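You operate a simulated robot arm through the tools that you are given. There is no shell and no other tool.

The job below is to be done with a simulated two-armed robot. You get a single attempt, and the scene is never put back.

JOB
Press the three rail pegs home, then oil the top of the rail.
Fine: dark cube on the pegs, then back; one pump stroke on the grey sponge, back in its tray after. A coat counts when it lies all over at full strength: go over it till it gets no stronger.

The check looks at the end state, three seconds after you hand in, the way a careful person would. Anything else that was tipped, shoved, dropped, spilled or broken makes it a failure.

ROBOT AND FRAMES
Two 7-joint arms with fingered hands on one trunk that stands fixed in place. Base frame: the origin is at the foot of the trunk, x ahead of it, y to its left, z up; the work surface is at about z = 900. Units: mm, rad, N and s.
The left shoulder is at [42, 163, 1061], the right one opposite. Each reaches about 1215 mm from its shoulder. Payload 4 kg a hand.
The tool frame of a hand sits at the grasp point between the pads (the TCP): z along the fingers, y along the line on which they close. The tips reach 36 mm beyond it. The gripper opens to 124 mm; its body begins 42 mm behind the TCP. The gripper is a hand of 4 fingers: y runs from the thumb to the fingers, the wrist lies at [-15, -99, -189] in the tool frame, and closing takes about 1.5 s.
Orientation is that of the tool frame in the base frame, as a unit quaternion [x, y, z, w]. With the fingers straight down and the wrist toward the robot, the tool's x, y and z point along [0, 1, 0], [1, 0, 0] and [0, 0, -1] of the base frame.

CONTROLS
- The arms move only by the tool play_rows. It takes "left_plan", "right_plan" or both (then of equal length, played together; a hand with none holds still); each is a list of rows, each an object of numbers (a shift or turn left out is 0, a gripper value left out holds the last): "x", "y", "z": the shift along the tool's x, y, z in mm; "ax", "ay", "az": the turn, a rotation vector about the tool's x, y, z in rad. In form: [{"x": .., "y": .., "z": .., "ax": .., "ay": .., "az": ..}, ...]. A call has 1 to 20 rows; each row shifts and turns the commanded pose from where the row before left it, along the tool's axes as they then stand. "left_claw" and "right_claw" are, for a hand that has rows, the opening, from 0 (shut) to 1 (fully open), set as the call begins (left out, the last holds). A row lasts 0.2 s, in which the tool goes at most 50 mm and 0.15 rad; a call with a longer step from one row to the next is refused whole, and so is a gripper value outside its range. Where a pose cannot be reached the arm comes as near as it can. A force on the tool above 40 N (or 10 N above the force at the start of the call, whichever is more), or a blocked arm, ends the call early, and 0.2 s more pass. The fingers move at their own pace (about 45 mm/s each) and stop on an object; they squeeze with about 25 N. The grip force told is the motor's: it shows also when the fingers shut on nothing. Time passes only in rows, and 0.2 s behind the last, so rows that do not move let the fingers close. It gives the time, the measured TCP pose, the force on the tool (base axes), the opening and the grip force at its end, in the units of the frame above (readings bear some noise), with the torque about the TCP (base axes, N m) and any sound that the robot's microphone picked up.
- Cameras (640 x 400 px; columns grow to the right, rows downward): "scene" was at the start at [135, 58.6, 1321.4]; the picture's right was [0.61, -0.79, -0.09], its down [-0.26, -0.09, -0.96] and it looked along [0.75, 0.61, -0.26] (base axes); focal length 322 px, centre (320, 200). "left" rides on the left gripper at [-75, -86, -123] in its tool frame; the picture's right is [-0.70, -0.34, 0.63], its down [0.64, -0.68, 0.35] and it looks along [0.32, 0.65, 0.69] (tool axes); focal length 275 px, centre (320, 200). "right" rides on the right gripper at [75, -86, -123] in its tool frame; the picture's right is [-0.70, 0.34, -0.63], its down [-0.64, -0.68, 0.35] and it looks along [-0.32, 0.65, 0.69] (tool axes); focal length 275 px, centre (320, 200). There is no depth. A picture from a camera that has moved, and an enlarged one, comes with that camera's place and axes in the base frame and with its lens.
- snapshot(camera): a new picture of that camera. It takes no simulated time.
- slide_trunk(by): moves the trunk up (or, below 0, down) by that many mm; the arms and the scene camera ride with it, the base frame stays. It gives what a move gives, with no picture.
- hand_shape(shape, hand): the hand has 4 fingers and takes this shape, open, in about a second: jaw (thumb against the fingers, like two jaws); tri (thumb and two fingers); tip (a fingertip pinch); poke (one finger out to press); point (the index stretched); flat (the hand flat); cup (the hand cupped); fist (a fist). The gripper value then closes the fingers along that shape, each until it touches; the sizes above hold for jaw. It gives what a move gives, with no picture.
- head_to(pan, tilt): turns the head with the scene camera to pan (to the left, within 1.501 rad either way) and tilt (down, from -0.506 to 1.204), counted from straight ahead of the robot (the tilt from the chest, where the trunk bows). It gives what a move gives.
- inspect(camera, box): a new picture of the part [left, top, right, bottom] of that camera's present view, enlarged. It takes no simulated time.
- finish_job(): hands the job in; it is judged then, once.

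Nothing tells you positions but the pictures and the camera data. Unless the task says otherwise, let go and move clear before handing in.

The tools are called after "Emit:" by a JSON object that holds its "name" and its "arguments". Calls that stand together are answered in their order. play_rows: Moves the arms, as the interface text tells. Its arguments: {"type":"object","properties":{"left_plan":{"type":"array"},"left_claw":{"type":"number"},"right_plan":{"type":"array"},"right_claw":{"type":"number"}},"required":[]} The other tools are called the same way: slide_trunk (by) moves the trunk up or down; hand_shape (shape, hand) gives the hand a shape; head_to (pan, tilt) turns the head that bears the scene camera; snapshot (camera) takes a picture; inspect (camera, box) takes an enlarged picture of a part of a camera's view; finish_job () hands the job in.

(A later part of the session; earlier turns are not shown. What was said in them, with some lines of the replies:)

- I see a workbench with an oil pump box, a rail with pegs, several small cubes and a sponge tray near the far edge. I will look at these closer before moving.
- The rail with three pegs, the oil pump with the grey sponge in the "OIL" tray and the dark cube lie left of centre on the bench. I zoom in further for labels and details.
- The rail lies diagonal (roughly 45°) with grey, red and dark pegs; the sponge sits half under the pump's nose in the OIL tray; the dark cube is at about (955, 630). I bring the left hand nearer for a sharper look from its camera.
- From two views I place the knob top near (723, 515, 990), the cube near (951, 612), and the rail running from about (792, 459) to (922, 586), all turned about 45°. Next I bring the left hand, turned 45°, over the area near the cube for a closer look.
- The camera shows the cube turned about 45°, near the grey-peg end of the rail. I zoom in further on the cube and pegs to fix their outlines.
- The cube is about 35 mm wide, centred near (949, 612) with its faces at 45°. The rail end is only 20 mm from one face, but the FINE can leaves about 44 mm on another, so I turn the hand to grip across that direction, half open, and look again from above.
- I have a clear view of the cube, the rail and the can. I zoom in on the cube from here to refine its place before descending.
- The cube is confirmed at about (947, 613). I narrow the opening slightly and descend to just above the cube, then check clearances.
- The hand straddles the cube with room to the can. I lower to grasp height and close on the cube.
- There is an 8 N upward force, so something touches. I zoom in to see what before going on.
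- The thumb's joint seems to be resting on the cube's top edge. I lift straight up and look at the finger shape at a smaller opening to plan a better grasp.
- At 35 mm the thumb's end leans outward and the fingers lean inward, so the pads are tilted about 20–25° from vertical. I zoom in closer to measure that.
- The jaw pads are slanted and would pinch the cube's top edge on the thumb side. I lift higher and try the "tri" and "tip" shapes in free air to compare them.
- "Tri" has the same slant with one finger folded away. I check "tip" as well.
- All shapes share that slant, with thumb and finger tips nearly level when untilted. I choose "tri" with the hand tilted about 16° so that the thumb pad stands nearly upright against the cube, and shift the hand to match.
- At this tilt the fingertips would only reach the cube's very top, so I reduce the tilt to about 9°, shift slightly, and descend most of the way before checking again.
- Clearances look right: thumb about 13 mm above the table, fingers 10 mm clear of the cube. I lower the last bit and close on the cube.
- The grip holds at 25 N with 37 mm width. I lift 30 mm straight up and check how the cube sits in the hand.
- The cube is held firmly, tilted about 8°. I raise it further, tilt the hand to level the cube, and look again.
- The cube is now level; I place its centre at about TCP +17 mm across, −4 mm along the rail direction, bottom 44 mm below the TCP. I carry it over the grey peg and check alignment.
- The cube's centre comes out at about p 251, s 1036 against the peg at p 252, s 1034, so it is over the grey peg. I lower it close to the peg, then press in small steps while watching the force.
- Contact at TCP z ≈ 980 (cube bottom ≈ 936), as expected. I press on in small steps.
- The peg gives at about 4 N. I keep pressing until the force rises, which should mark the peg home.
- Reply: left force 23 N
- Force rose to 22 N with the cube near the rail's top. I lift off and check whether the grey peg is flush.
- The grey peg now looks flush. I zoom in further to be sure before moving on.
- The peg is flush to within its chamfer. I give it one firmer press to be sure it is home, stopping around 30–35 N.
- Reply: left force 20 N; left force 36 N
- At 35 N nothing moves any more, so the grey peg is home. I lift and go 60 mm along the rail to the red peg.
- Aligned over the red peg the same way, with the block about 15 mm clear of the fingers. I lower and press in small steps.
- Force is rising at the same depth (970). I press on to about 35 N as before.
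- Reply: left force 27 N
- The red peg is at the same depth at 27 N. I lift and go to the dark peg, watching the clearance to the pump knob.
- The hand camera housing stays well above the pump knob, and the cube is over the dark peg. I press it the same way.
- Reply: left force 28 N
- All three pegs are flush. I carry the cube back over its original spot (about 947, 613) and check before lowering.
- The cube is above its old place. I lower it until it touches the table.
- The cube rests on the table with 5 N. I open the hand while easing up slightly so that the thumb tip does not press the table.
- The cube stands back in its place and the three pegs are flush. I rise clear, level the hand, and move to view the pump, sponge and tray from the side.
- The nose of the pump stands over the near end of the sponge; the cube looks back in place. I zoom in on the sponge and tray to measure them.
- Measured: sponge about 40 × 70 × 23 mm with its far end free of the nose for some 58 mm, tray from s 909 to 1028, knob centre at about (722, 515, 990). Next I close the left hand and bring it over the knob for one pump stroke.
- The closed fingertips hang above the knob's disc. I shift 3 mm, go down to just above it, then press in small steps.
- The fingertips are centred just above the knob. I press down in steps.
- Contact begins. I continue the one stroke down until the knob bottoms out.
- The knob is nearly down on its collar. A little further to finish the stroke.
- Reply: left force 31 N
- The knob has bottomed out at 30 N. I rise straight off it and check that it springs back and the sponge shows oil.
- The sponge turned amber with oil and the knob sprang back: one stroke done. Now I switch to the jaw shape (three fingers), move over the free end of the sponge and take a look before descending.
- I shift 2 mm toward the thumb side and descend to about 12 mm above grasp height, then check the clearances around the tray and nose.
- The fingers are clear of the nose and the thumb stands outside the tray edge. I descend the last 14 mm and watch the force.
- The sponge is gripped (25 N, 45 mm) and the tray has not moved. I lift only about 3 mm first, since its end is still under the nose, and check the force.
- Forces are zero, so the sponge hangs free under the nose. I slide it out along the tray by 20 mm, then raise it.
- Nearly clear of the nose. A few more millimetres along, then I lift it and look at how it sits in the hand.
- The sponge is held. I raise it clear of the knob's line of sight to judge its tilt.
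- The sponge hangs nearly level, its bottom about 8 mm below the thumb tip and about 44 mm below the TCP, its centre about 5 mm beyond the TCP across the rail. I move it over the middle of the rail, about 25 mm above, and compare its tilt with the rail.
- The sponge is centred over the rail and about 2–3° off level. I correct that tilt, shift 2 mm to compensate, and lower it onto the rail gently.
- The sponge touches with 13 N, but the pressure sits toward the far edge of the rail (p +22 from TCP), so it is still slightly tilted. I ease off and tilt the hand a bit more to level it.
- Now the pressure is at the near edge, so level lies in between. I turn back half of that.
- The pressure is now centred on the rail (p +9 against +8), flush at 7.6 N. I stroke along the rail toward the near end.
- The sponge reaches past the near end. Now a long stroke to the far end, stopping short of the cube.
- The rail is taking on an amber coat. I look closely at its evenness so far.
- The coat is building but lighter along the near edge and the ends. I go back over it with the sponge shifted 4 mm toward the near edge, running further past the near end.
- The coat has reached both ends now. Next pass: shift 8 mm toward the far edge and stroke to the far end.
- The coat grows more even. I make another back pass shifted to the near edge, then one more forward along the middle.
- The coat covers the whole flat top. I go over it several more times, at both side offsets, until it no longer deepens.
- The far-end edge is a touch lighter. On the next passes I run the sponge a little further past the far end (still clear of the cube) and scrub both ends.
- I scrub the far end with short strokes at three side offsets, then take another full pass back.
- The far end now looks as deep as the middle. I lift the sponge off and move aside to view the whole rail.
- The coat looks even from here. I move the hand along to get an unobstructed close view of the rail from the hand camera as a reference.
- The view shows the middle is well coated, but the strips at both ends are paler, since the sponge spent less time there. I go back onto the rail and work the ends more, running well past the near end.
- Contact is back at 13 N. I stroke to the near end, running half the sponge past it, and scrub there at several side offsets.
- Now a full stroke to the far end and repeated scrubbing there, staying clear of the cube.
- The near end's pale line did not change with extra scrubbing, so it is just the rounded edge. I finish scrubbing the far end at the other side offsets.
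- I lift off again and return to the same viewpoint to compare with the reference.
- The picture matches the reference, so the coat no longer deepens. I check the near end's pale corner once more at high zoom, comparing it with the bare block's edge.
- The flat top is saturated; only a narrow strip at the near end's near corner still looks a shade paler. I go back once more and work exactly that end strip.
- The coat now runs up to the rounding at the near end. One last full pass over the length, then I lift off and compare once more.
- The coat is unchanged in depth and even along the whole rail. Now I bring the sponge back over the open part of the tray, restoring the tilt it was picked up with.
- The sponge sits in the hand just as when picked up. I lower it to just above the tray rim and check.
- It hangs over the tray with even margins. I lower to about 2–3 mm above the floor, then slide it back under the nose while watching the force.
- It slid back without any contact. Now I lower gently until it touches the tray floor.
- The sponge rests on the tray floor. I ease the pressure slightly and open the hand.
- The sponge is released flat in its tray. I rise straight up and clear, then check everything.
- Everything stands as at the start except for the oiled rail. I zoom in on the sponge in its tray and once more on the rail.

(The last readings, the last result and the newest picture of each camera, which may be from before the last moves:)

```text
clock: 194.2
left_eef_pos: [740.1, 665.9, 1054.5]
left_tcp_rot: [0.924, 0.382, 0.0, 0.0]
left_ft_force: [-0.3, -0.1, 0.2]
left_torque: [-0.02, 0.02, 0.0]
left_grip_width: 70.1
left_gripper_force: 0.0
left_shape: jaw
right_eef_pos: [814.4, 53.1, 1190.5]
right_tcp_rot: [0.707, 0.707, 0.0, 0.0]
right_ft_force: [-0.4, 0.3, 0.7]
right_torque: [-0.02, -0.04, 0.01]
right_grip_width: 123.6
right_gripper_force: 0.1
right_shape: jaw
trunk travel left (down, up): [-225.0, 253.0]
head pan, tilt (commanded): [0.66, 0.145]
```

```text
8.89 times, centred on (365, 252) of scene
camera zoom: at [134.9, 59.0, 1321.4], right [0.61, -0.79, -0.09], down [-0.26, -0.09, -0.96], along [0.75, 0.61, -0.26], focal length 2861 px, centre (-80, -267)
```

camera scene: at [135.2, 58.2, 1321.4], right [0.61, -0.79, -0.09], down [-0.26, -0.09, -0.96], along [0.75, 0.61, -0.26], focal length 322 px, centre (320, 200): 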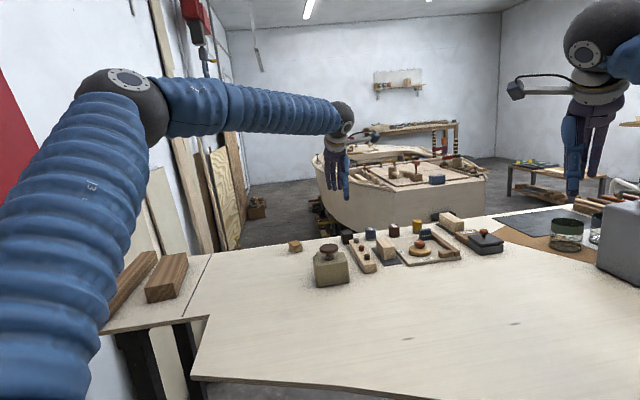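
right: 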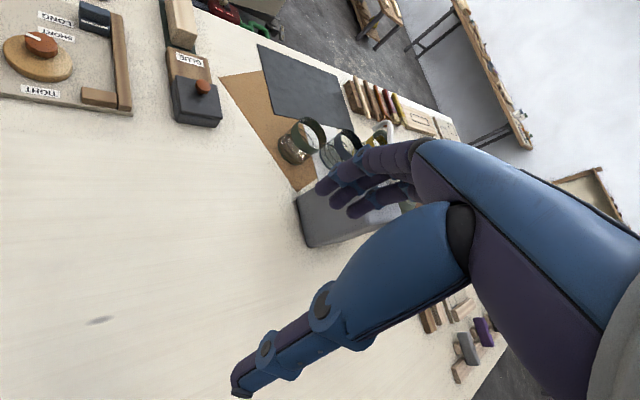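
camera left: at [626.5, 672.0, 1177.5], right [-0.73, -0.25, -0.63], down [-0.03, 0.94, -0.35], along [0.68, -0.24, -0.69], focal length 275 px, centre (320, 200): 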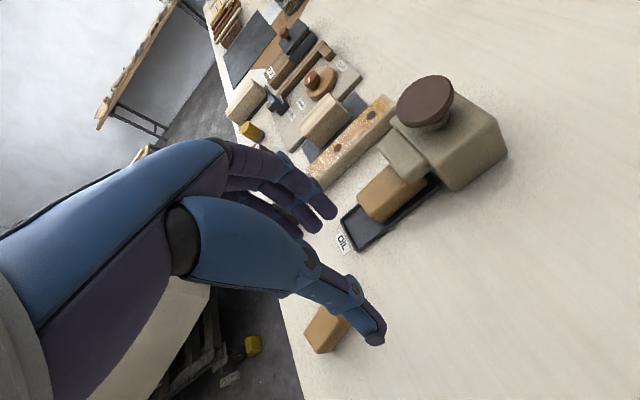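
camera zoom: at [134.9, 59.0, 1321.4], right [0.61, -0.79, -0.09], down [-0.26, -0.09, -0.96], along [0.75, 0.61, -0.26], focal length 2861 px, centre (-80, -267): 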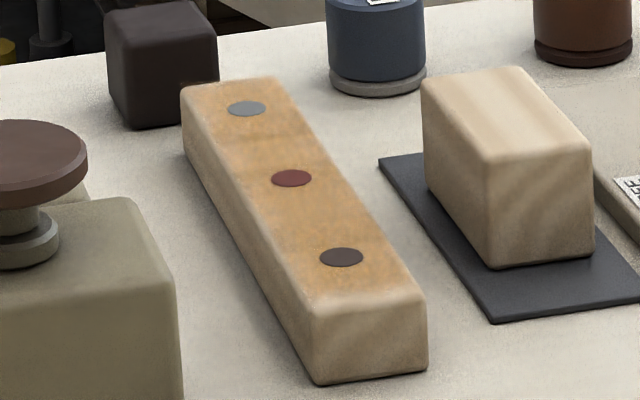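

The sponge lies flat in its tray, the cube is back, the pegs are flush and the rail is evenly oiled. I draw the left hand back toward its start position and hand in.

Emit:
{"name": "play_rows", "arguments": {"left_plan": [{"z": -25}, {"z": -30}, {"z": -30}, {"z": -30}, {"x": -34, "y": -25}, {"x": -34, "y": -25}, {"x": -34, "y": -25}, {"x": -34, "y": -25}, {"x": -34, "y": -25}, {}, {}]}}

Emit:
{"name": "snapshot", "arguments": {"camera": "scene"}}

```text
clock: 196.6
left_eef_pos: [528.0, 632.6, 1170.3]
left_tcp_rot: [0.924, 0.383, 0.001, 0.001]
left_ft_force: [0.2, -0.1, -0.2]
left_torque: [-0.02, -0.04, 0.01]
left_grip_width: 70.7
left_gripper_force: 0.0
left_shape: jaw
right_eef_pos: [814.9, 51.5, 1191.0]
right_tcp_rot: [0.707, 0.707, 0.0, 0.0]
right_ft_force: [0.0, 0.0, 0.8]
right_torque: [0.02, 0.03, 0.01]
right_grip_width: 123.9
right_gripper_force: 0.0
right_shape: jaw
trunk travel left (down, up): [-225.0, 253.0]
head pan, tilt (commanded): [0.66, 0.145]
```

```text
taken
camera scene: at [134.8, 59.0, 1321.5], right [0.61, -0.79, -0.09], down [-0.26, -0.09, -0.96], along [0.75, 0.61, -0.26], focal length 322 px, centre (320, 200)
```

scene: 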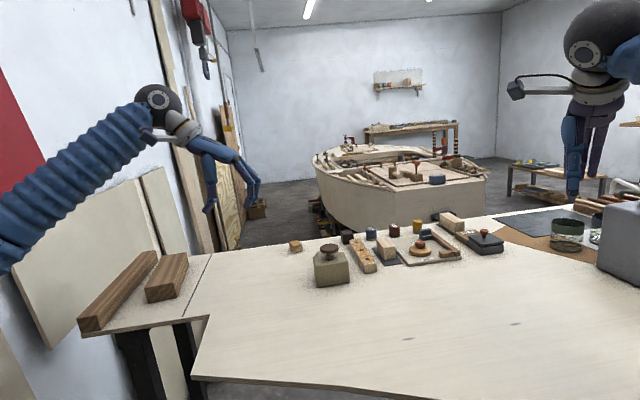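

The arms are clear of the bench, and nothing looks tipped, dropped or spilled. I hand in the job.

Emit:
{"name": "finish_job", "arguments": {}}

```text
The job is handed in.
```

The three rail pegs are pressed flush, the top of the rail is oiled, and the job is handed in. I don't have the check's result.

- **Pegs:** Each one was pressed with the dark cube until it stopped moving, at about 27–35 N. The cube is back where it stood, to within a millimetre or two as far as the pictures show.
- **Pump:** I gave one full stroke on the grey sponge. It turned amber and the knob sprang back.
- **Oil:** I went over the rail from end to end many times, with extra scrubbing at both ends. The last comparisons from the same viewpoint showed no further deepening.
- **Near end of the rail:** A thin strip there still looks slightly paler. I took it for the rounded edge, because it changed little with more scrubbing and the bare block next to it looks the same at its edge.
- **Sponge:** It is flat in its tray with its end under the pump's nose, as at the start.

Nothing else on the bench looked moved, tipped or spilled in the final pictures. Both hands are empty and clear of the work.
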